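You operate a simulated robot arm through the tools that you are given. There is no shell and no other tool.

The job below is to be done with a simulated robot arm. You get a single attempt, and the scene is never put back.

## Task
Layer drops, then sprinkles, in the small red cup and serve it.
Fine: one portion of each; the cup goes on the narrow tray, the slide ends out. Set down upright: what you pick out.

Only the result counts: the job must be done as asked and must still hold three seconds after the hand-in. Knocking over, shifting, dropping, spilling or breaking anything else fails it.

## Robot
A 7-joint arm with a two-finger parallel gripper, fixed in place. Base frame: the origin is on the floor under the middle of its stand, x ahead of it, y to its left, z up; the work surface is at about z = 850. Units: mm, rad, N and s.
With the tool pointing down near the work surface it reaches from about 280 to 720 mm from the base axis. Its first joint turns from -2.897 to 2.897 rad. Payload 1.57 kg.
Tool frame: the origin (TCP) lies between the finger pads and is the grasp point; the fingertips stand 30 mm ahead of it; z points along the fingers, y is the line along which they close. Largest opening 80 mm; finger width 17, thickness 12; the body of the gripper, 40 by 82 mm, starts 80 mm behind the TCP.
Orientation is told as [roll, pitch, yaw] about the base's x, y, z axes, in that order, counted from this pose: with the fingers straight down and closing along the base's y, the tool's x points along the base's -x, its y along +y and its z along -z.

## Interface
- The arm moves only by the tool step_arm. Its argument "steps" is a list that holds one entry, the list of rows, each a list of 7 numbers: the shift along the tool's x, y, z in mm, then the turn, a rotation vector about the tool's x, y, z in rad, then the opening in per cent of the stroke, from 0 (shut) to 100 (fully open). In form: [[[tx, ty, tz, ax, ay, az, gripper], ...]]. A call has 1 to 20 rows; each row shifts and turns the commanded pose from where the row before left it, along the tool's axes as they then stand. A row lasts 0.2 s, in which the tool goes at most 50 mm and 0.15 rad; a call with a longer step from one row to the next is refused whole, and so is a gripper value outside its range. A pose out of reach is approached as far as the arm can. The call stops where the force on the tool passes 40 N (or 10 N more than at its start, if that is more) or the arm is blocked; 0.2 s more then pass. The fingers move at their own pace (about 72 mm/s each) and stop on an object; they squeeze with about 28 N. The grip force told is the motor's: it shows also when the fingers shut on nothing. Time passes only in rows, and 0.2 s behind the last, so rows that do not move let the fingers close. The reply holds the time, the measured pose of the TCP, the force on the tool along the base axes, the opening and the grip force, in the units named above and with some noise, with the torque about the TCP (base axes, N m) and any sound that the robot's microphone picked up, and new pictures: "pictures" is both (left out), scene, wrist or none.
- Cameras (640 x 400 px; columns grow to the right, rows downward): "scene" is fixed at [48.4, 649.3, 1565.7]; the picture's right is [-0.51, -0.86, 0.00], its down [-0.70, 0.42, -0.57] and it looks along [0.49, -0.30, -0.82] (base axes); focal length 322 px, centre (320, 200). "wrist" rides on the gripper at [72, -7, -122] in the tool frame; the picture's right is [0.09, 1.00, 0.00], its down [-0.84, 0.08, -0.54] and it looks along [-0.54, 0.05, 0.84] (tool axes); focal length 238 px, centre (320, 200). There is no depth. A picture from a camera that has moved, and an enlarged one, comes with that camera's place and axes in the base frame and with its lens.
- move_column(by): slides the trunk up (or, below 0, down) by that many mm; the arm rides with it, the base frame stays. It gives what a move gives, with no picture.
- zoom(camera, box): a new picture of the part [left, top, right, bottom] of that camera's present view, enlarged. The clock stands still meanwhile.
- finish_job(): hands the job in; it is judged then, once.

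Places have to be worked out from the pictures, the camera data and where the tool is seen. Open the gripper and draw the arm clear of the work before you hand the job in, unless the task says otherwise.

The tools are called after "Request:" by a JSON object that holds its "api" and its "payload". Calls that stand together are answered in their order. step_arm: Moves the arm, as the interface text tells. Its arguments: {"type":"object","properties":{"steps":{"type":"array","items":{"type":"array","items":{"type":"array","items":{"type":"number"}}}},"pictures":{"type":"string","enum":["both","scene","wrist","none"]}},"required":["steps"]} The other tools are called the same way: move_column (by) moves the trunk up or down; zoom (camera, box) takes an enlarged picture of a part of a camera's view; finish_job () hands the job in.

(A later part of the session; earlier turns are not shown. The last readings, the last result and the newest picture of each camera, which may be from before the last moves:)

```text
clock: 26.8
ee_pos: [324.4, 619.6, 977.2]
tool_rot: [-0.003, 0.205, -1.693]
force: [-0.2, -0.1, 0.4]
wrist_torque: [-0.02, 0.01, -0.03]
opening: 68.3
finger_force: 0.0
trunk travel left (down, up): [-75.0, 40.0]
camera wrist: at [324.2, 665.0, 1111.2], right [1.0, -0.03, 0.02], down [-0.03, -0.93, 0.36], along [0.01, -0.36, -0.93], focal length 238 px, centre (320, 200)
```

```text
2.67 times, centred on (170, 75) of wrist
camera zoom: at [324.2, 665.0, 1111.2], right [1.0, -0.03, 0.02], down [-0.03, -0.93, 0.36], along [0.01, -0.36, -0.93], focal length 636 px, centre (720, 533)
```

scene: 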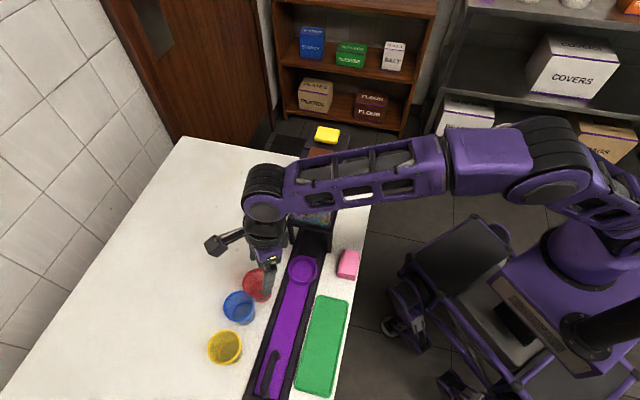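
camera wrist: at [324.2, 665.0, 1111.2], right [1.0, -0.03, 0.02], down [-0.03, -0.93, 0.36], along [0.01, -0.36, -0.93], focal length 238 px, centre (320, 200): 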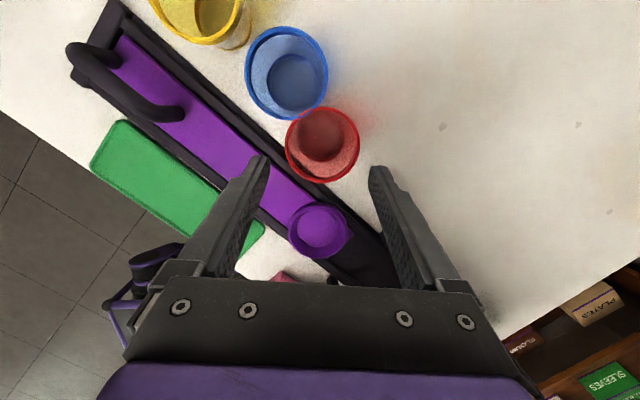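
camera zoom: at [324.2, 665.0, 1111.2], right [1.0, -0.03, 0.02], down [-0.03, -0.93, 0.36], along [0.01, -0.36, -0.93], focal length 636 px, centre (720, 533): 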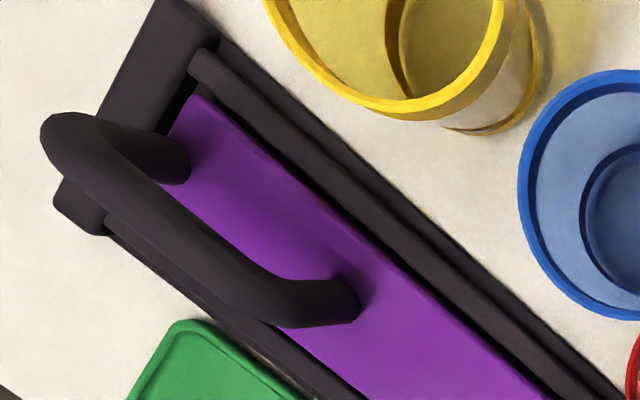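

Red cup is at (328.6, 638). I shift 2 mm and go down along the fingers to the grasp height, still open.

Request:
{"api": "step_arm", "payload": {"steps": [[[1.6, 2, 0, 0, 0, 0, 85], [0, 0, 20, 0, 0, 0, 85], [0, 0, 20, 0, 0, 0, 85], [0, 0, 20, 0, 0, 0, 85], [0, 0, 20, 0, 0, 0, 85], [0, 0, 0, 0, 0, 0, 85], [0, 0, 0, 0, 0, 0, 85]]], "pictures": "both"}}

```text
clock: 28.4
ee_pos: [329.4, 636.0, 898.4]
tool_rot: [-0.002, 0.203, -1.69]
force: [0.8, -0.2, 1.4]
wrist_torque: [0.0, -0.02, 0.0]
opening: 68.1
finger_force: 0.1
trunk travel left (down, up): [-75.0, 40.0]
camera wrist: at [328.5, 682.7, 1032.5], right [1.0, -0.03, 0.02], down [-0.03, -0.93, 0.36], along [0.01, -0.36, -0.93], focal length 238 px, centre (320, 200)
```

scene: 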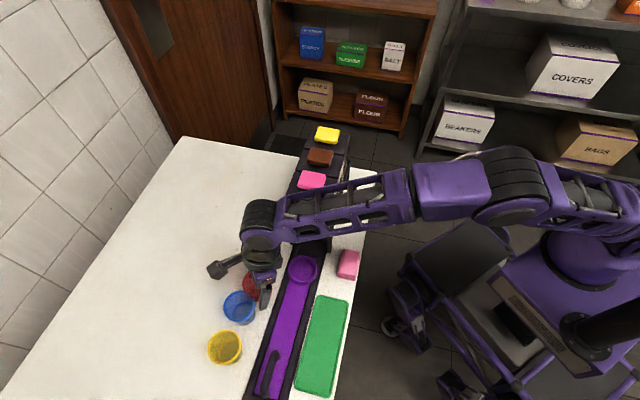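
wrist: 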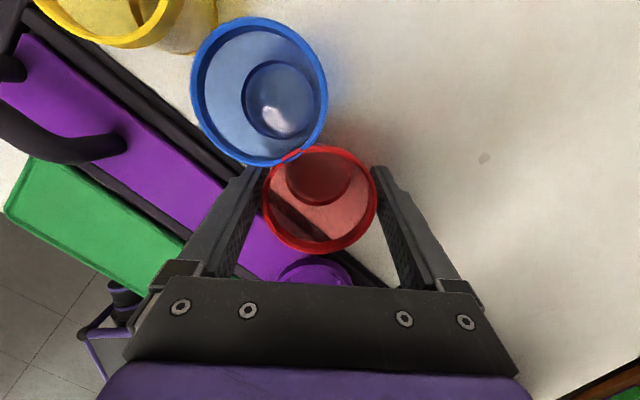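

The cup sits centred between the fingers. I close on it and test-lift only 4 mm, slowly.

Request:
{"api": "step_arm", "payload": {"steps": [[[0, 0, 0, 0, 0, 0, 0], [0, 0, 0, 0, 0, 0, 0], [0, 0, 0, 0, 0, 0, 0], [0, 0, 0, 0, 0, 0, 0], [0, 0, 0, 0, 0, 0, 0]]], "pictures": "wrist"}}

Request:
{"api": "step_arm", "payload": {"steps": [[[0.4, 0, -2, 0, 0, 0, 0], [0.4, 0, -2, 0, 0, 0, 0], [0, 0, 0, 0, 0, 0, 0]]], "pictures": "wrist"}}

```text
clock: 29.6
ee_pos: [328.7, 636.9, 898.4]
tool_rot: [-0.001, 0.203, -1.691]
force: [-0.8, 0.4, 0.4]
wrist_torque: [0.01, 0.02, 0.01]
opening: 55.2
finger_force: 27.7
trunk travel left (down, up): [-75.0, 40.0]
camera wrist: at [328.5, 682.7, 1032.6], right [1.0, -0.03, 0.02], down [-0.03, -0.93, 0.36], along [0.01, -0.36, -0.93], focal length 238 px, centre (320, 200)
```

wrist: 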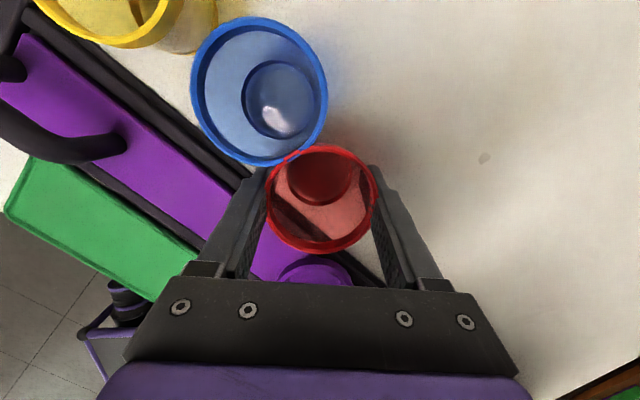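

```text
clock: 30.4
ee_pos: [328.9, 636.7, 902.2]
tool_rot: [-0.002, 0.203, -1.691]
force: [0.1, -0.1, -0.9]
wrist_torque: [-0.02, -0.02, 0.03]
opening: 55.0
finger_force: 27.7
trunk travel left (down, up): [-75.0, 40.0]
camera wrist: at [327.9, 682.6, 1036.6], right [1.0, -0.03, 0.02], down [-0.03, -0.93, 0.36], along [0.01, -0.36, -0.93], focal length 238 px, centre (320, 200)
```

wrist: 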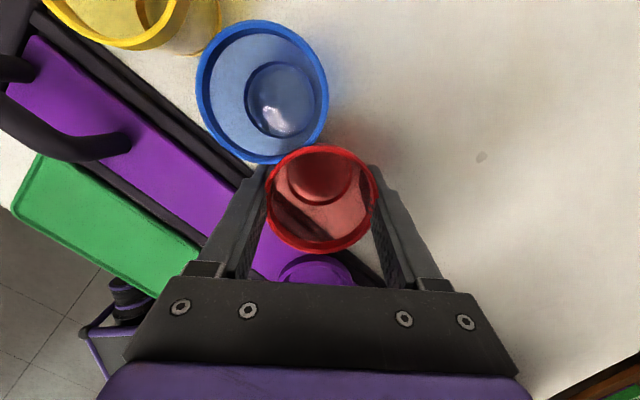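

The cup rises with the gripper this time (opening steady at 55). I continue lifting slowly.

Request:
{"api": "step_arm", "payload": {"steps": [[[0.8, 0, -3.9, 0, 0, 0, 0], [0.8, 0, -3.9, 0, 0, 0, 0], [0.8, 0, -3.9, 0, 0, 0, 0], [0, 0, 0, 0, 0, 0, 0]]], "pictures": "wrist"}}

```text
clock: 31.4
ee_pos: [328.0, 636.3, 913.3]
tool_rot: [-0.004, 0.204, -1.692]
force: [-0.4, -0.1, 0.6]
wrist_torque: [-0.01, -0.02, -0.01]
opening: 54.6
finger_force: 27.4
trunk travel left (down, up): [-75.0, 40.0]
camera wrist: at [327.8, 682.7, 1049.4], right [1.0, -0.03, 0.02], down [-0.03, -0.93, 0.36], along [0.01, -0.36, -0.93], focal length 238 px, centre (320, 200)
```

wrist: 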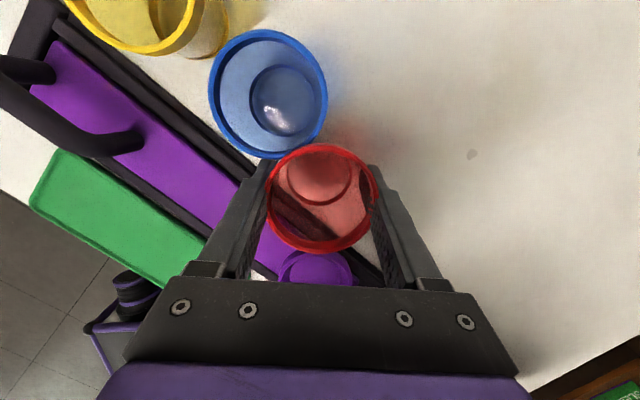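

The cup is held; the opening creeps down slowly (54.6), so I keep moving steadily. I carry it away from the blue cup toward the ring while rising 15 mm.

Request:
{"api": "step_arm", "payload": {"steps": [[[-10, 0.5, -5, 0, 0, 0, 0], [-16, 0.9, -7.5, 0, 0, 0, 0], [-16, 0.9, -7.5, 0, 0, 0, 0], [-15.6, 0.8, -7.6, 0, 0, 0, 0]]], "pictures": "wrist"}}

```text
clock: 32.4
ee_pos: [322.5, 574.0, 931.4]
tool_rot: [0.001, 0.205, -1.694]
force: [-0.2, 0.2, 1.2]
wrist_torque: [-0.03, 0.0, 0.04]
opening: 54.4
finger_force: 28.1
trunk travel left (down, up): [-75.0, 40.0]
camera wrist: at [323.0, 619.5, 1065.3], right [1.0, -0.03, 0.02], down [-0.04, -0.93, 0.36], along [0.01, -0.36, -0.93], focal length 238 px, centre (320, 200)
```

wrist: 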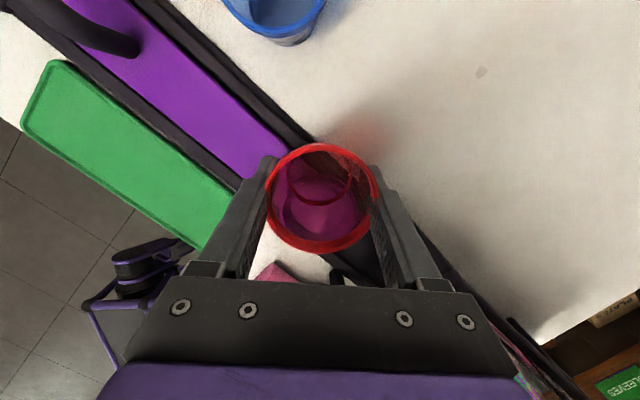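

Held well. Now I turn about the vertical to yaw -45° (fingers across the rail) so the hand stays clear of the dispensers.

Request:
{"api": "step_arm", "payload": {"steps": [[[0, 0, 0, 0.0265, 0, -0.1268, 0], [0, 0, 0, 0.0265, 0, -0.1268, 0], [0, 0, 0, 0.0265, 0, -0.1268, 0], [0, 0, 0, 0.0265, 0, -0.1268, 0], [0, 0, 0, 0.0265, 0, -0.1268, 0], [0, 0, 0, 0.0265, 0, -0.1268, 0], [0, 0, 0, 0.0265, 0, -0.1268, 0]]], "pictures": "both"}}

```text
clock: 34.0
ee_pos: [324.1, 574.5, 929.9]
tool_rot: [-0.001, 0.208, -0.781]
force: [-0.4, 0.2, 0.6]
wrist_torque: [0.03, 0.03, -0.03]
opening: 54.2
finger_force: 28.4
trunk travel left (down, up): [-75.0, 40.0]
camera wrist: at [288.3, 601.7, 1064.3], right [0.64, 0.77, 0.02], down [0.71, -0.6, 0.36], along [0.29, -0.22, -0.93], focal length 238 px, centre (320, 200)
```

scene: 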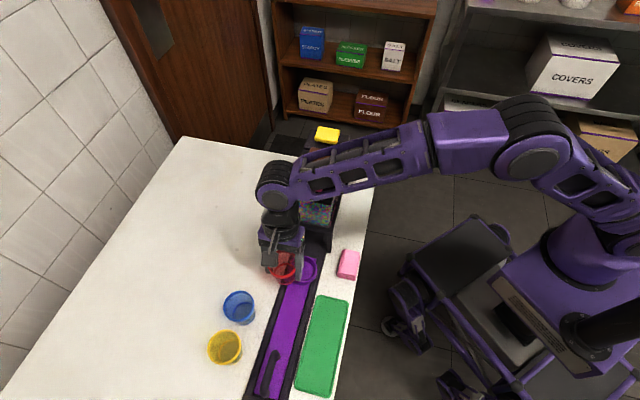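
wrist: 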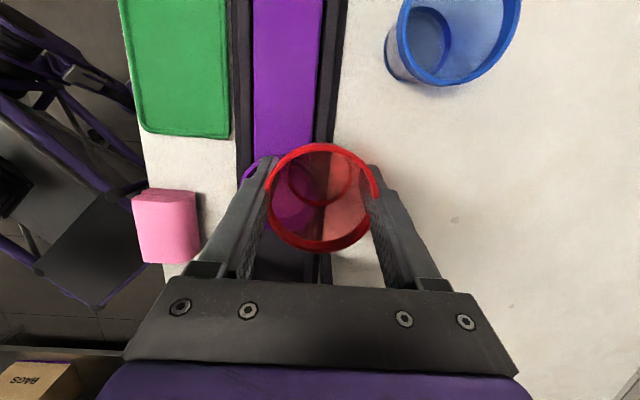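

Good. I enlarge the view to measure the cup's place in the hand and relative to the ring.

Request:
{"api": "zoom", "payload": {"camera": "wrist", "box": [220, 110, 420, 290]}}

Request:
{"api": "zoom", "payload": {"camera": "scene", "box": [240, 190, 350, 310]}}

```text
2.22 times, centred on (320, 200) of wrist
camera zoom: at [288.3, 601.7, 1064.3], right [0.64, 0.77, 0.02], down [0.71, -0.6, 0.36], along [0.29, -0.22, -0.93], focal length 530 px, centre (320, 200)
```

zoom: 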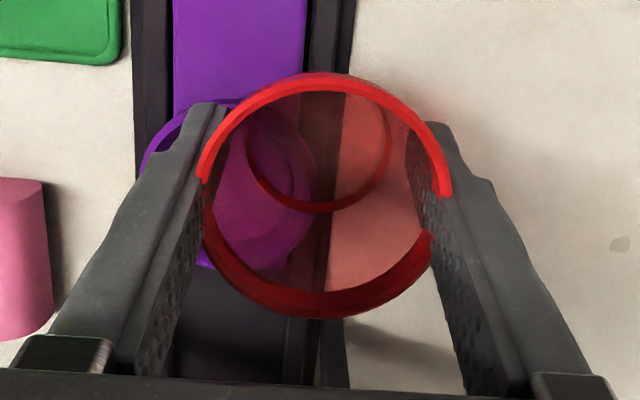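

```text
3.33 times, centred on (295, 250) of scene
camera zoom: at [48.4, 649.3, 1565.7], right [-0.51, -0.86, 0.0], down [-0.7, 0.42, -0.57], along [0.49, -0.3, -0.82], focal length 1074 px, centre (403, 33)
```

zoom: 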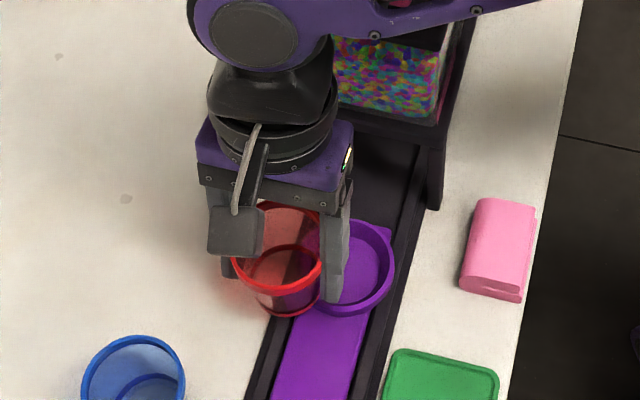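

The cup is upright in the hand, base about 16 mm above the ring's lip. I move it over the ring centre.

Request:
{"api": "step_arm", "payload": {"steps": [[[-8.1, -10.6, -1.7, 0, 0, 0, 0], [-8.1, -10.6, -1.7, 0, 0, 0, 0], [-8.1, -10.6, -1.7, 0, 0, 0, 0], [0, 0, 0, 0, 0, 0, 0]]], "pictures": "both"}}

Request:
{"api": "zoom", "payload": {"camera": "wrist", "box": [220, 110, 420, 290]}}

Request:
{"api": "zoom", "payload": {"camera": "scene", "box": [240, 190, 350, 310]}}

```text
clock: 35.0
ee_pos: [320.6, 535.4, 928.9]
tool_rot: [-0.002, 0.206, -0.784]
force: [1.4, 0.0, 0.2]
wrist_torque: [-0.03, -0.01, -0.02]
opening: 54.0
finger_force: 28.3
trunk travel left (down, up): [-75.0, 40.0]
camera wrist: at [283.4, 562.4, 1064.0], right [0.64, 0.77, 0.02], down [0.71, -0.6, 0.36], along [0.29, -0.22, -0.93], focal length 238 px, centre (320, 200)
```

scene: 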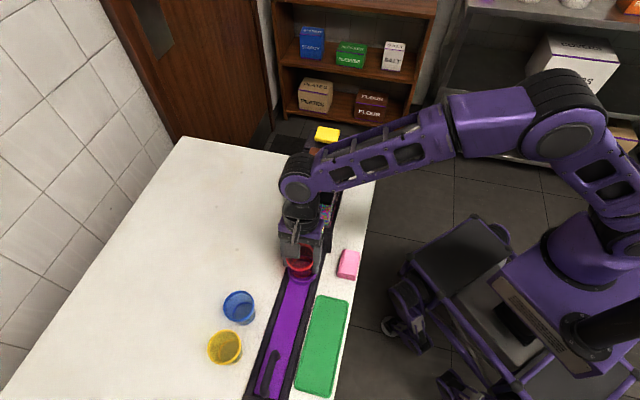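
wrist: 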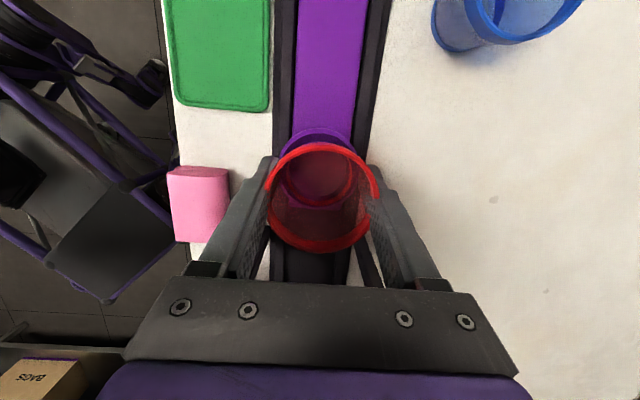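

```text
2.22 times, centred on (320, 200) of wrist
camera zoom: at [283.4, 562.4, 1064.0], right [0.64, 0.77, 0.02], down [0.71, -0.6, 0.36], along [0.29, -0.22, -0.93], focal length 530 px, centre (320, 200)
```

zoom: 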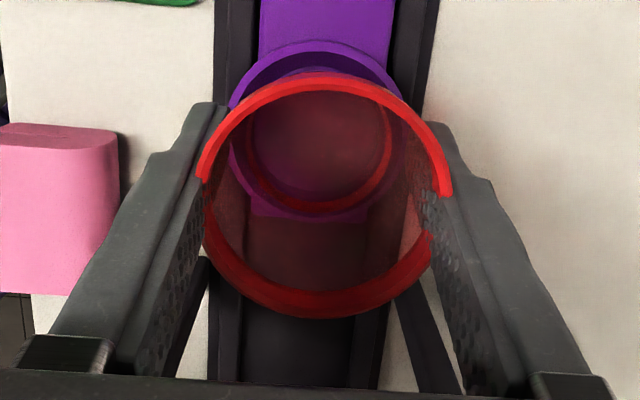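

```text
3.33 times, centred on (295, 250) of scene
camera zoom: at [48.4, 649.3, 1565.7], right [-0.51, -0.86, 0.0], down [-0.7, 0.42, -0.57], along [0.49, -0.3, -0.82], focal length 1074 px, centre (403, 33)
```

zoom: 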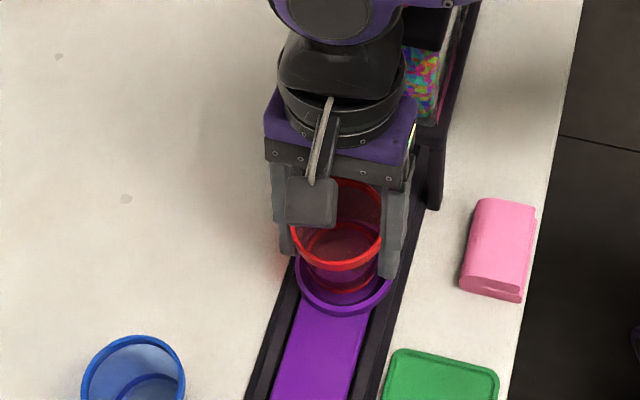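

The cup's base is within about 2 mm of the ring centre. I nudge 1.4 mm back and lower 20 mm slowly.

Request:
{"api": "step_arm", "payload": {"steps": [[[1.4, 0, 0, 0, 0, 0, 0], [-1.03, 0, 4.9, 0, 0, 0, 0], [-1.03, 0, 4.9, 0, 0, 0, 0], [-1.03, 0, 4.9, 0, 0, 0, 0], [-1.03, 0, 4.9, 0, 0, 0, 0], [0, 0, 0, 0, 0, 0, 0]]], "pictures": "both"}}

Request:
{"api": "zoom", "payload": {"camera": "wrist", "box": [220, 110, 420, 290]}}

Request:
{"api": "zoom", "payload": {"camera": "scene", "box": [240, 190, 350, 310]}}

```text
clock: 36.4
ee_pos: [318.8, 535.8, 911.6]
tool_rot: [-0.001, 0.205, -0.787]
force: [4.1, -1.4, 8.4]
wrist_torque: [-0.12, -0.16, -0.01]
opening: 53.7
finger_force: 27.8
trunk travel left (down, up): [-75.0, 40.0]
camera wrist: at [282.5, 561.9, 1046.2], right [0.64, 0.77, 0.02], down [0.71, -0.6, 0.36], along [0.29, -0.22, -0.93], focal length 238 px, centre (320, 200)
```

scene: 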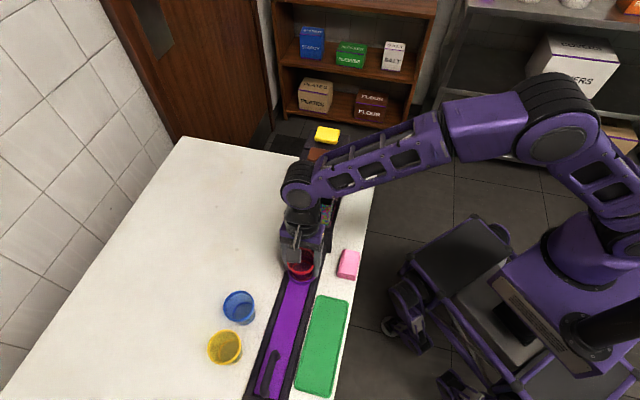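
wrist: 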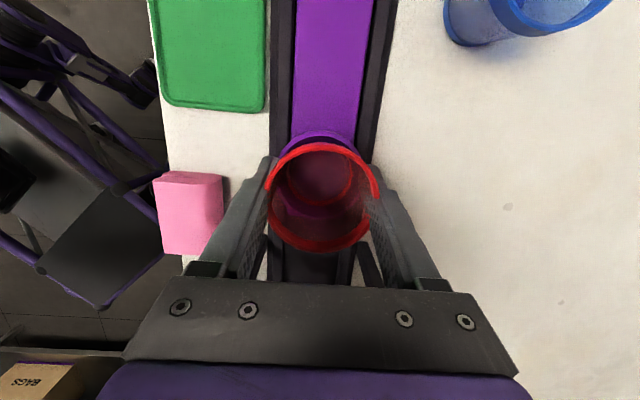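

```text
2.22 times, centred on (320, 200) of wrist
camera zoom: at [282.5, 561.9, 1046.2], right [0.64, 0.77, 0.02], down [0.71, -0.6, 0.36], along [0.29, -0.22, -0.93], focal length 530 px, centre (320, 200)
```

zoom: 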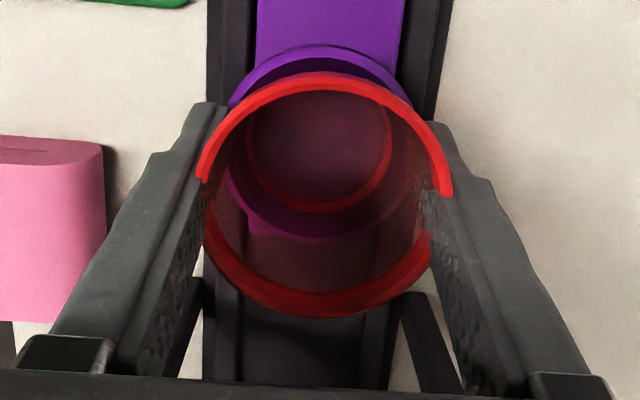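

```text
3.33 times, centred on (295, 250) of scene
camera zoom: at [48.4, 649.3, 1565.7], right [-0.51, -0.86, 0.0], down [-0.7, 0.42, -0.57], along [0.49, -0.3, -0.82], focal length 1074 px, centre (403, 33)
```

zoom: 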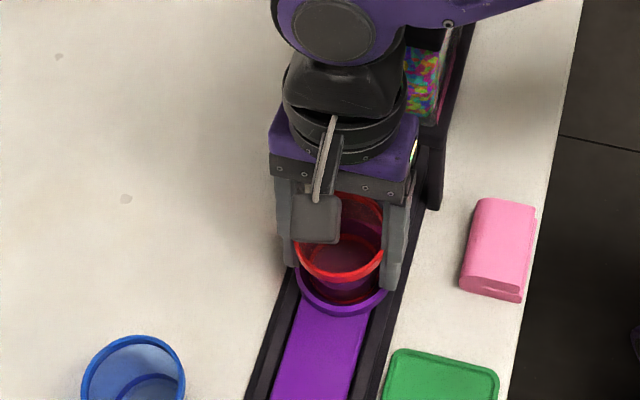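

Contact: 8 N up with about 4 N sideways toward the dispensers, so the cup touches the outer side of the ring wall. I shift it 2 mm that way and check the forces.

Request:
{"api": "step_arm", "payload": {"steps": [[[-1, 0.3, 0, 0, 0, 0, 0], [-1, 0.3, 0, 0, 0, 0, 0], [0, 0, 0, 0, 0, 0, 0]]], "pictures": "none"}}

Request:
{"api": "zoom", "payload": {"camera": "scene", "box": [270, 230, 330, 300]}}

```text
clock: 37.2
ee_pos: [319.3, 535.3, 910.8]
tool_rot: [-0.001, 0.209, -0.784]
force: [-0.2, 1.0, 15.4]
wrist_torque: [-0.04, -0.04, -0.04]
opening: 53.8
finger_force: 28.4
trunk travel left (down, up): [-75.0, 40.0]
```

```text
5.71 times, centred on (300, 265) of scene
camera zoom: at [48.4, 649.3, 1565.7], right [-0.51, -0.86, 0.0], down [-0.7, 0.42, -0.57], along [0.49, -0.3, -0.82], focal length 1842 px, centre (434, -171)
```

zoom: 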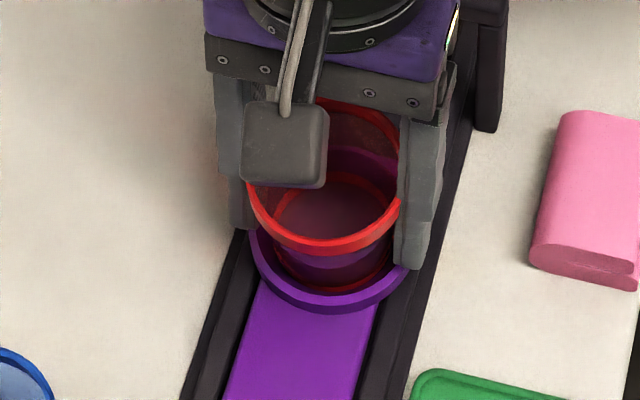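

Now 15 N straight up with no side force: the cup sits on the ring floor. I relieve the press by 2 mm and open the fingers part way.

Request:
{"api": "step_arm", "payload": {"steps": [[[0.4, 0, -1.8, 0, 0, 0, 0], [0, 0, 0, 0, 0, 0, 0]]], "pictures": "none"}}

Request:
{"api": "step_arm", "payload": {"steps": [[[0, 0, 0, 0, 0, 0, 72], [0, 0, 0, 0, 0, 0, 78], [0, 0, 0, 0, 0, 0, 86], [0, 0, 0, 0, 0, 0, 86]]], "pictures": "both"}}

Request:
{"api": "zoom", "payload": {"camera": "wrist", "box": [220, 110, 420, 290]}}

Request:
{"api": "zoom", "payload": {"camera": "scene", "box": [270, 230, 330, 300]}}

```text
clock: 37.8
ee_pos: [320.2, 535.0, 912.2]
tool_rot: [-0.001, 0.205, -0.782]
force: [0.7, 1.9, 7.3]
wrist_torque: [-0.06, 0.02, -0.04]
opening: 53.7
finger_force: 28.1
trunk travel left (down, up): [-75.0, 40.0]
```

```text
clock: 38.8
ee_pos: [320.4, 534.5, 911.5]
tool_rot: [-0.003, 0.207, -0.784]
force: [0.9, -0.1, -0.3]
wrist_torque: [-0.03, 0.01, 0.01]
opening: 69.0
finger_force: 0.0
trunk travel left (down, up): [-75.0, 40.0]
camera wrist: at [283.4, 561.9, 1046.1], right [0.64, 0.77, 0.02], down [0.71, -0.6, 0.36], along [0.29, -0.22, -0.93], focal length 238 px, centre (320, 200)
```

scene: 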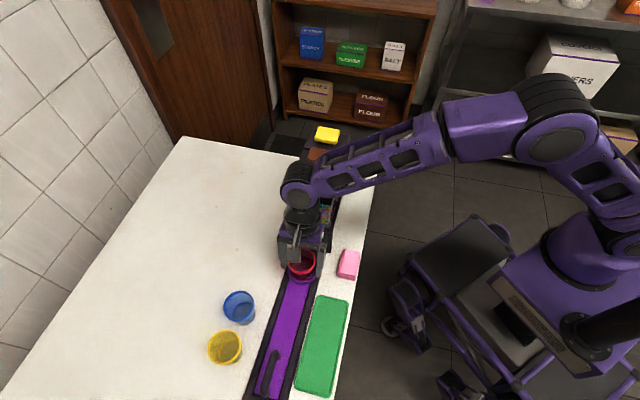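
wrist: 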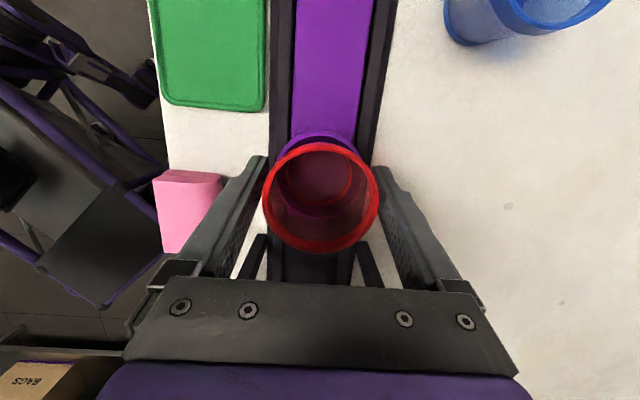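

```text
2.22 times, centred on (320, 200) of wrist
camera zoom: at [283.4, 561.9, 1046.1], right [0.64, 0.77, 0.02], down [0.71, -0.6, 0.36], along [0.29, -0.22, -0.93], focal length 530 px, centre (320, 200)
```

zoom: 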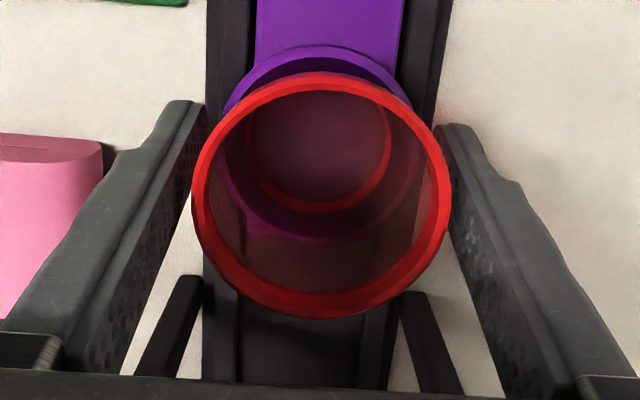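

```text
5.71 times, centred on (300, 265) of scene
camera zoom: at [48.4, 649.3, 1565.7], right [-0.51, -0.86, 0.0], down [-0.7, 0.42, -0.57], along [0.49, -0.3, -0.82], focal length 1842 px, centre (434, -171)
```

zoom: 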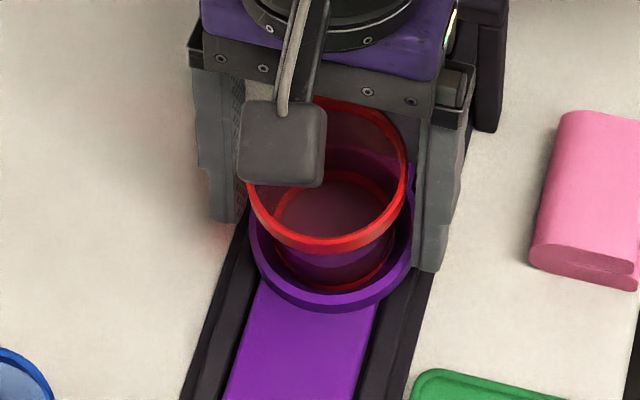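

The cup stands centred in the ring. Next I'll put the blue cup back where it stood: I rise clear, swing away from the dispensers, and hover above the blue cup with a stronger outward tilt.

Request:
{"api": "step_arm", "payload": {"steps": [[[2.3, 0, -11, 0, 0, 0, 86], [4.65, 0, -22, 0, 0, 0, 86], [4.65, 0, -22, 0, 0, 0, 86], [4.65, 0, -22, 0, 0, 0, 86], [2.3, 0, -11, 0, 0, 0, 86], [30.4, 16, 1.3, 0, 0, 0, 90], [30.4, 16, 1.3, 0, 0, 0, 95], [0, 0, 0, -0.0275, 0, 0.1303, 95], [0, 0, 0, -0.0275, 0, 0.1303, 95], [0, 0, 0, -0.0275, 0, 0.1303, 95], [0, 0, 0, -0.0275, 0, 0.1303, 95], [0, 0, 0, -0.0275, 0, 0.1303, 95], [0, 0, 0, 0, 0.1065, 0, 95], [0, 0, 0, 0, 0.1065, 0, 95], [15.7, 5.3, 17, 0, 0, 0, 95], [15.7, 5.3, 17, 0, 0, 0, 95], [0, 0, 0, 0, 0, 0, 95], [0, 0, 0, 0, 0, 0, 95]]], "pictures": "both"}}

Request:
{"api": "zoom", "payload": {"camera": "wrist", "box": [220, 40, 420, 200]}}

Request:
{"api": "zoom", "payload": {"camera": "scene", "box": [220, 200, 320, 320]}}

```text
clock: 42.6
ee_pos: [304.7, 644.3, 991.9]
tool_rot: [0.0, 0.418, -1.45]
force: [0.3, 0.9, 0.2]
wrist_torque: [0.01, 0.0, 0.0]
opening: 76.2
finger_force: 0.1
trunk travel left (down, up): [-75.0, 40.0]
camera wrist: at [297.3, 659.0, 1133.9], right [0.98, 0.2, 0.04], down [0.2, -0.97, 0.16], along [0.07, -0.14, -0.99], focal length 238 px, centre (320, 200)
```

scene: 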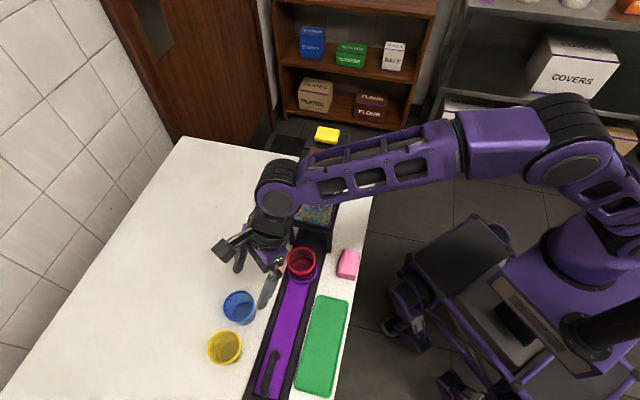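
wrist: 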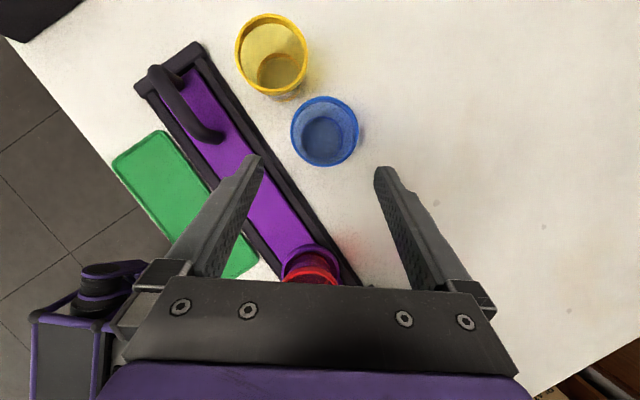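

```text
2.50 times, centred on (320, 120) of wrist
camera zoom: at [297.3, 659.0, 1133.9], right [0.98, 0.2, 0.04], down [0.2, -0.97, 0.16], along [0.07, -0.14, -0.99], focal length 596 px, centre (320, 400)
```

zoom: 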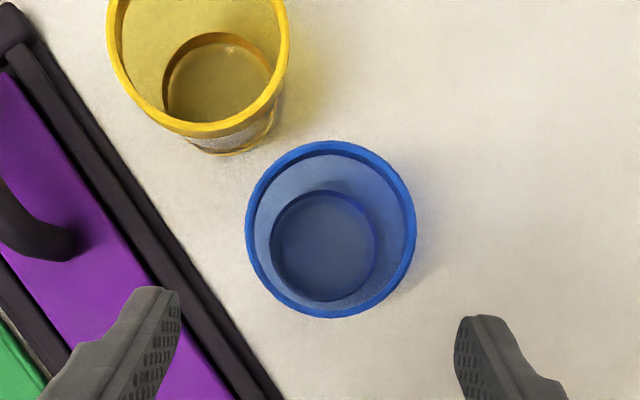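

```text
3.33 times, centred on (270, 260) of scene
camera zoom: at [48.4, 649.3, 1565.7], right [-0.51, -0.86, 0.0], down [-0.7, 0.42, -0.57], along [0.49, -0.3, -0.82], focal length 1074 px, centre (487, 0)
```

zoom: 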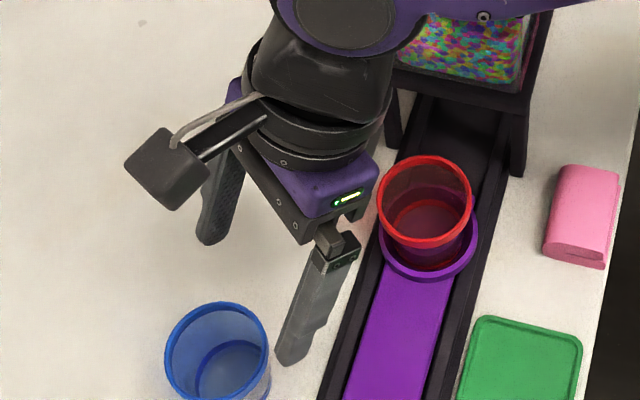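

Blue cup is at (303, 688.5), same size as the red one; its original place works out to about (301.6, 675). I go down around it with the fingers open.

Request:
{"api": "step_arm", "payload": {"steps": [[[0, 3.5, 0, 0, 0, 0, 95], [0, 0, 21.5, 0, 0, 0, 95], [0, 0, 21.5, 0, 0, 0, 95], [0, 0, 21.5, 0, 0, 0, 95], [0, 0, 21.5, 0, 0, 0, 95], [0, 0, 21.5, 0, 0, 0, 95], [0, 0, 0, 0, 0, 0, 95], [0, 0, 0, 0, 0, 0, 95]]], "pictures": "both"}}

Request:
{"api": "zoom", "payload": {"camera": "wrist", "box": [220, 80, 420, 260]}}

```text
clock: 44.4
ee_pos: [303.9, 687.8, 895.3]
tool_rot: [0.0, 0.42, -1.451]
force: [0.4, 0.4, 0.1]
wrist_torque: [0.02, -0.01, -0.02]
opening: 75.8
finger_force: 0.0
trunk travel left (down, up): [-75.0, 40.0]
camera wrist: at [295.8, 702.8, 1035.7], right [0.98, 0.2, 0.04], down [0.2, -0.97, 0.16], along [0.07, -0.14, -0.99], focal length 238 px, centre (320, 200)
```

scene: 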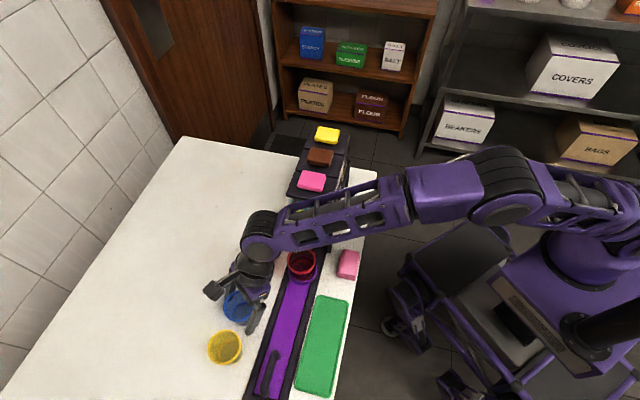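
wrist: 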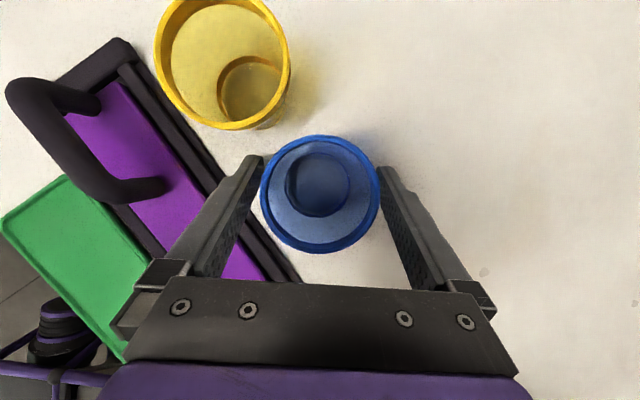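

```text
2.22 times, centred on (320, 170) of wrist
camera zoom: at [295.8, 702.8, 1035.7], right [0.98, 0.2, 0.04], down [0.2, -0.97, 0.16], along [0.07, -0.14, -0.99], focal length 530 px, centre (320, 267)
```

zoom: 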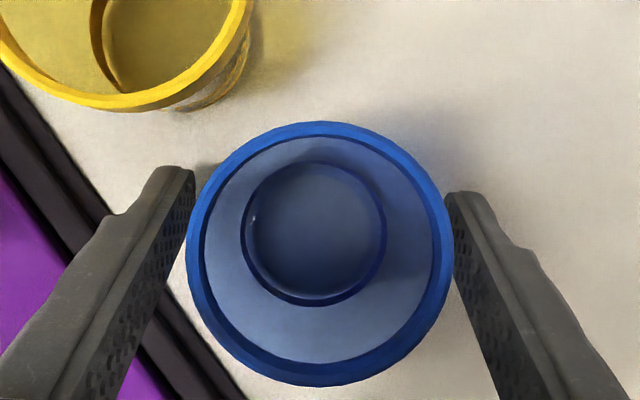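

Centred between the fingers. Because of the tilt I shift 5 mm outward so the pads meet the cup's middle at the upper wall, then close on it without lifting.

Request:
{"api": "step_arm", "payload": {"steps": [[[4.5, 0, 2, 0, 0, 0, 95], [0, 0, 0, 0, 0, 0, 95]]], "pictures": "none"}}

Request:
{"api": "step_arm", "payload": {"steps": [[[0, 0, 0, 0, 0, 0, 80], [0, 0, 0, 0, 0, 0, 60], [0, 0, 0, 0, 0, 0, 60]]], "pictures": "wrist"}}

```text
clock: 45.0
ee_pos: [303.6, 691.9, 895.0]
tool_rot: [0.0, 0.417, -1.45]
force: [0.4, 0.4, 0.4]
wrist_torque: [-0.02, 0.01, 0.0]
opening: 76.0
finger_force: 0.1
trunk travel left (down, up): [-75.0, 40.0]
```

```text
clock: 45.8
ee_pos: [303.1, 692.2, 893.1]
tool_rot: [0.0, 0.416, -1.45]
force: [0.0, 0.1, -0.8]
wrist_torque: [0.01, -0.02, 0.01]
opening: 58.2
finger_force: 28.0
trunk travel left (down, up): [-75.0, 40.0]
camera wrist: at [295.0, 706.3, 1035.7], right [0.98, 0.2, 0.04], down [0.2, -0.97, 0.16], along [0.07, -0.15, -0.99], focal length 238 px, centre (320, 200)
```

wrist: 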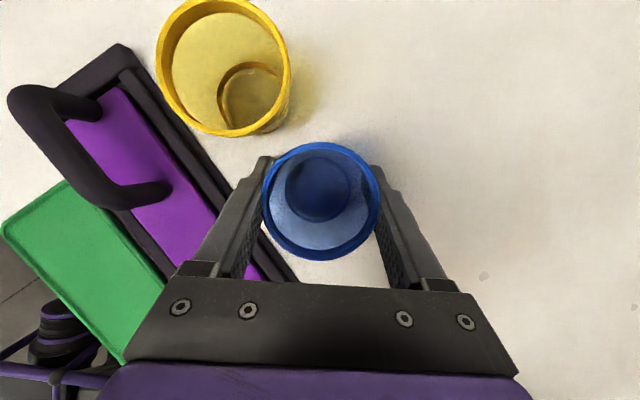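

Gripped at 58 mm. I slide it back along the table by about (-1.5, -13.4) mm without lifting.

Request:
{"api": "step_arm", "payload": {"steps": [[[-3, -0.78, -1.32, 0, 0, 0, 60], [-3, -0.78, -1.32, 0, 0, 0, 60], [-3, -0.78, -1.32, 0, 0, 0, 60], [-3, -0.78, -1.32, 0, 0, 0, 60], [0, 0, 0, 0, 0, 0, 60]]], "pictures": "both"}}

Request:
{"api": "zoom", "payload": {"camera": "scene", "box": [220, 200, 320, 320]}}

```text
clock: 47.0
ee_pos: [302.3, 679.4, 894.8]
tool_rot: [0.0, 0.417, -1.448]
force: [-0.2, -0.2, -0.5]
wrist_torque: [-0.05, 0.0, 0.01]
opening: 58.3
finger_force: 28.2
trunk travel left (down, up): [-75.0, 40.0]
camera wrist: at [293.7, 693.3, 1035.8], right [0.98, 0.2, 0.04], down [0.2, -0.97, 0.16], along [0.07, -0.14, -0.99], focal length 238 px, centre (320, 200)
```

scene: 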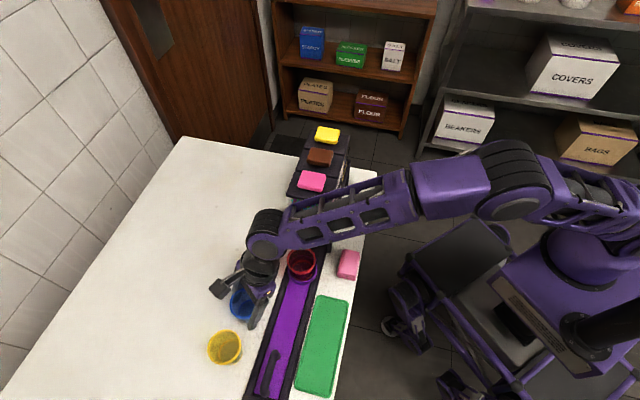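
wrist: 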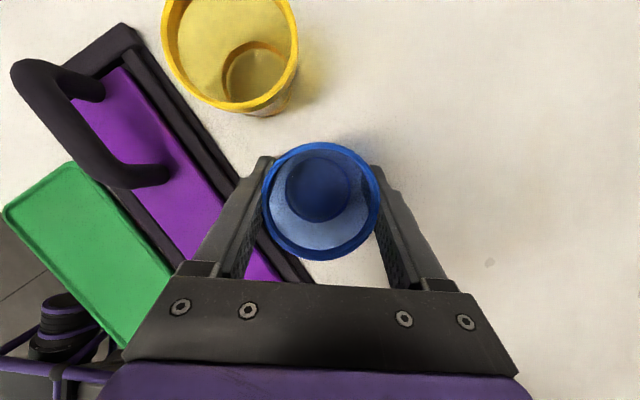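

```text
3.33 times, centred on (270, 260) of scene
camera zoom: at [48.4, 649.3, 1565.7], right [-0.51, -0.86, 0.0], down [-0.7, 0.42, -0.57], along [0.49, -0.3, -0.82], focal length 1074 px, centre (487, 0)
```

zoom: 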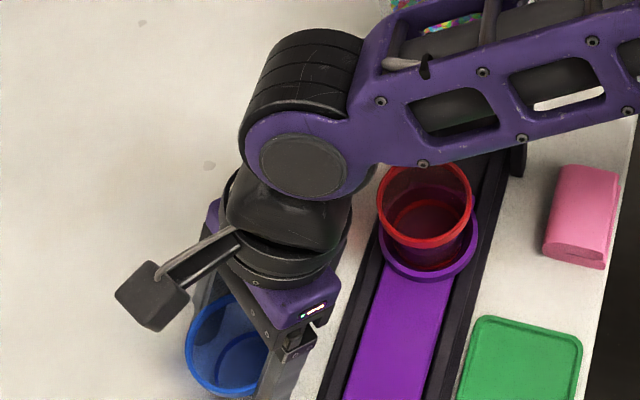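

The blue cup's left edge is back at its original pixel column (about 186 versus 187). I open the fingers.

Request:
{"api": "step_arm", "payload": {"steps": [[[-0.5, 0, -0.2, 0, 0, 0, 60], [0, 0, 0, 0, 0, 0, 76], [0, 0, 0, 0, 0, 0, 84], [0, 0, 0, 0, 0, 0, 95], [0, 0, 0, 0, 0, 0, 95]]], "pictures": "wrist"}}

```text
clock: 48.2
ee_pos: [303.0, 679.0, 893.9]
tool_rot: [0.0, 0.416, -1.449]
force: [-0.8, -0.1, 0.2]
wrist_torque: [-0.03, 0.01, -0.01]
opening: 76.3
finger_force: 0.1
trunk travel left (down, up): [-75.0, 40.0]
camera wrist: at [293.8, 693.2, 1035.5], right [0.98, 0.2, 0.04], down [0.2, -0.97, 0.16], along [0.07, -0.15, -0.99], focal length 238 px, centre (320, 200)
```

wrist: 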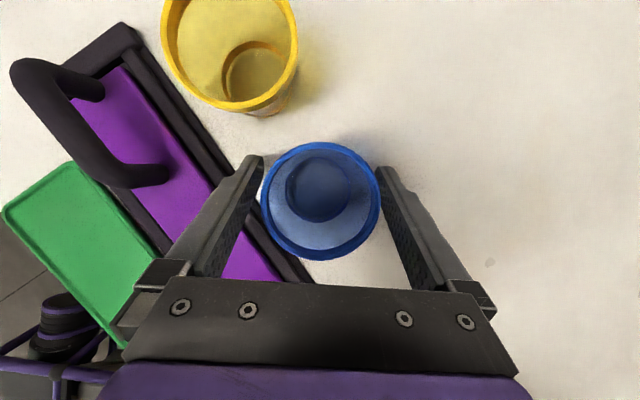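

Released. I back straight out along the fingers and check the blue cup in the scene view.

Request:
{"api": "step_arm", "payload": {"steps": [[[0, 0, -12, 0, 0, 0, 95], [0, 0, -24, 0, 0, 0, 95], [0, 0, -24, 0, 0, 0, 95], [0, 0, -24, 0, 0, 0, 95], [0, 0, -24, 0, 0, 0, 95], [0, 0, 0, 0, 0, 0, 95]]], "pictures": "both"}}

Request:
{"api": "zoom", "payload": {"camera": "scene", "box": [220, 200, 320, 320]}}

Request:
{"api": "zoom", "payload": {"camera": "wrist", "box": [60, 0, 260, 160]}}

```text
clock: 49.6
ee_pos: [306.0, 635.6, 992.4]
tool_rot: [0.001, 0.416, -1.45]
force: [0.7, 0.0, -0.1]
wrist_torque: [-0.01, -0.01, 0.0]
opening: 75.8
finger_force: 0.0
trunk travel left (down, up): [-75.0, 40.0]
camera wrist: at [297.9, 649.6, 1134.3], right [0.98, 0.2, 0.04], down [0.2, -0.97, 0.16], along [0.07, -0.15, -0.99], focal length 238 px, centre (320, 200)
```

scene: 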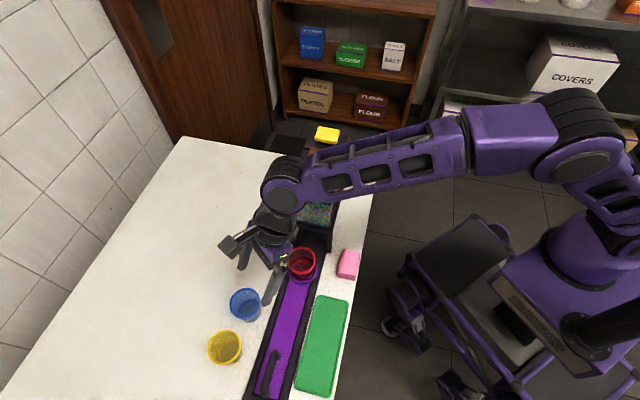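
wrist: 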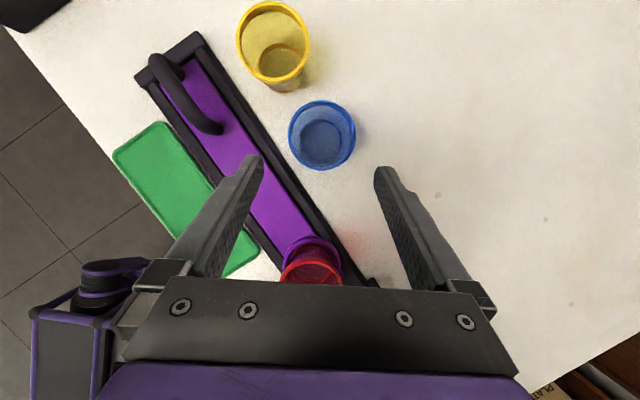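

```text
3.33 times, centred on (270, 260) of scene
camera zoom: at [48.4, 649.3, 1565.7], right [-0.51, -0.86, 0.0], down [-0.7, 0.42, -0.57], along [0.49, -0.3, -0.82], focal length 1074 px, centre (487, 0)
```

zoom: 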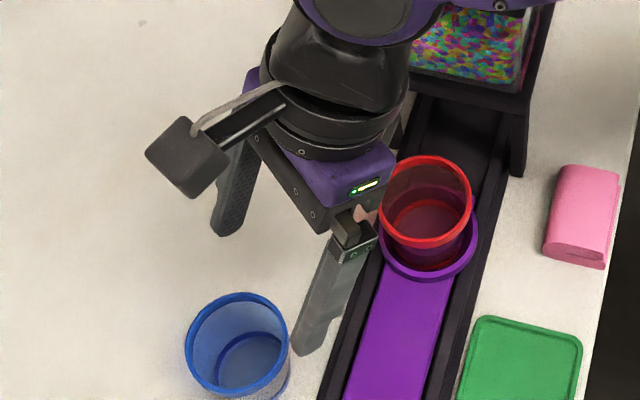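

```text
2.50 times, centred on (160, 80) of wrist
camera zoom: at [297.9, 649.6, 1134.3], right [0.98, 0.2, 0.04], down [0.2, -0.97, 0.16], along [0.07, -0.15, -0.99], focal length 596 px, centre (720, 500)
```

zoom: 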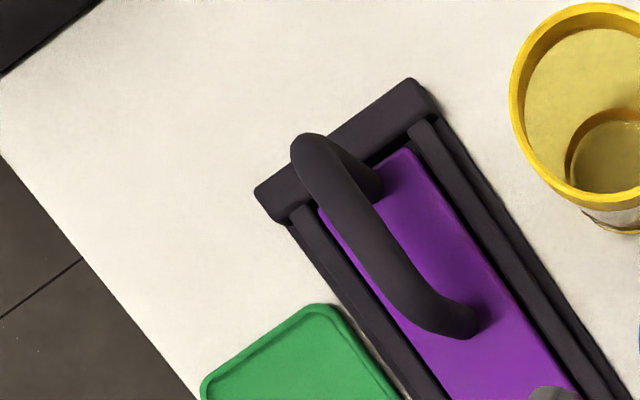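

The blue cup is back within about 1 mm. Before pushing the slide I go up next to the dispensers for a close look at the buttons, to measure where each one is.

Request:
{"api": "step_arm", "payload": {"steps": [[[-12.45, -5.77, -34.3, 0, 0, 0, 95], [-12.45, -5.77, -34.3, 0, 0, 0, 95], [-12.45, -5.77, -34.3, 0, 0, 0, 95], [-12.45, -5.77, -34.3, 0, 0, 0, 95], [-12.45, -5.77, -34.3, 0, 0, 0, 95], [-12.45, -5.77, -34.3, 0, 0, 0, 95], [0, 0, 0, 0, -0.139, 0, 60], [0, 0, 0, 0, -0.139, 0, 30], [0, 0, 0, 0, -0.138, 0, 30], [0, 0, 0, 0, 0, -0.133, 30], [0, 0, 0, 0, 0, -0.133, 30], [0, 0, 0, 0, 0, -0.133, 30], [0, 0, 0, 0, 0, -0.133, 30], [0, 0, 0, 0, 0, -0.133, 30], [0, 0, 0, 0, 0, 0, 30], [0, 0, 0, 0, 0, 0, 30]]], "pictures": "both"}}

Request:
{"api": "zoom", "payload": {"camera": "wrist", "box": [280, 100, 520, 300]}}

```text
clock: 53.0
ee_pos: [290.9, 479.9, 1151.3]
tool_rot: [0.001, 0.001, -0.786]
force: [-0.3, -0.2, -0.3]
wrist_torque: [0.0, -0.02, -0.02]
opening: 24.0
finger_force: 0.1
trunk travel left (down, up): [-75.0, 40.0]
camera wrist: at [235.2, 525.2, 1274.0], right [0.64, 0.77, 0.0], down [0.65, -0.54, 0.54], along [0.42, -0.34, -0.84], focal length 238 px, centre (320, 200)
```

scene: 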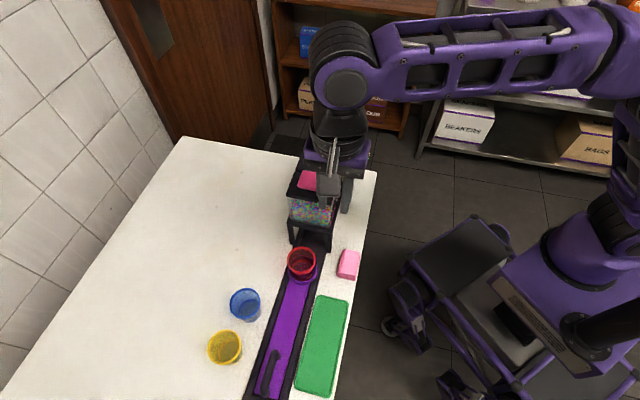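
wrist: 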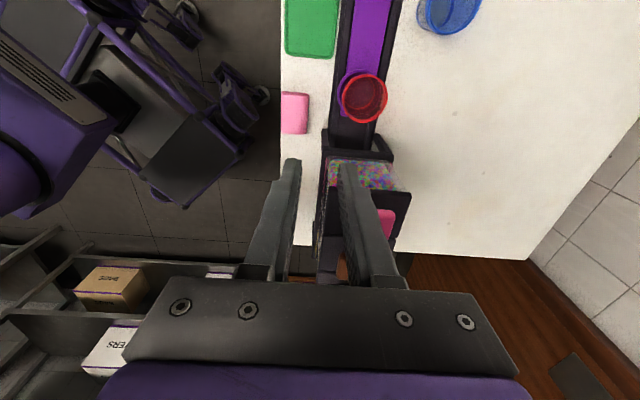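

```text
2.00 times, centred on (400, 200) of wrist
camera zoom: at [235.2, 525.2, 1274.0], right [0.64, 0.77, 0.0], down [0.65, -0.54, 0.54], along [0.42, -0.34, -0.84], focal length 477 px, centre (160, 200)
```

zoom: 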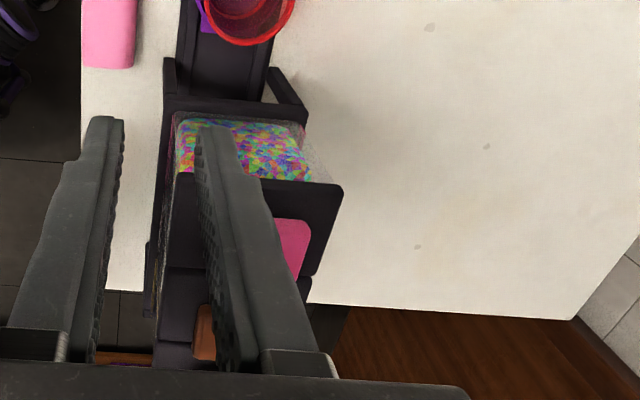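

The finger hides the buttons. I open fully and shift sideways so the dispensers show between the fingers.

Request:
{"api": "step_arm", "payload": {"steps": [[[10, 19, 5, 0, 0, 0, 100], [5, 9, 5, 0, 0, 0, 100], [0, 0, 0, 0, 0, 0, 100], [0, 0, 0, 0, 0, 0, 100]]], "pictures": "wrist"}}

Request:
{"api": "zoom", "payload": {"camera": "wrist", "box": [270, 120, 430, 290]}}

```text
clock: 54.0
ee_pos: [299.3, 511.1, 1139.8]
tool_rot: [0.002, 0.003, -0.786]
force: [1.3, -0.2, 0.3]
wrist_torque: [-0.01, 0.01, 0.02]
opening: 80.1
finger_force: 0.0
trunk travel left (down, up): [-75.0, 40.0]
camera wrist: at [243.8, 555.8, 1263.1], right [0.64, 0.77, 0.0], down [0.65, -0.54, 0.54], along [0.42, -0.34, -0.84], focal length 238 px, centre (320, 200)
```

wrist: 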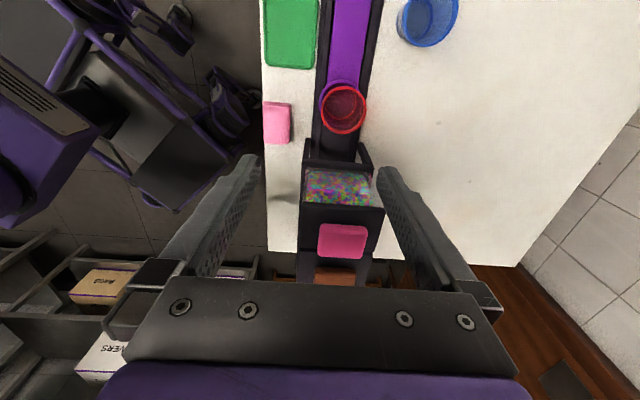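

```text
2.35 times, centred on (350, 205) of wrist
camera zoom: at [243.8, 555.8, 1263.1], right [0.64, 0.77, 0.0], down [0.65, -0.54, 0.54], along [0.42, -0.34, -0.84], focal length 561 px, centre (249, 188)
```

zoom: 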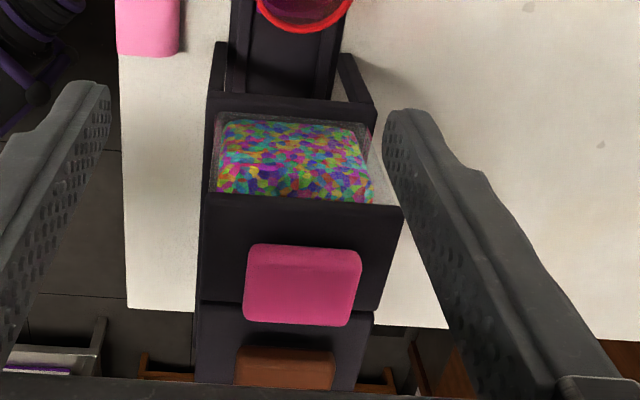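

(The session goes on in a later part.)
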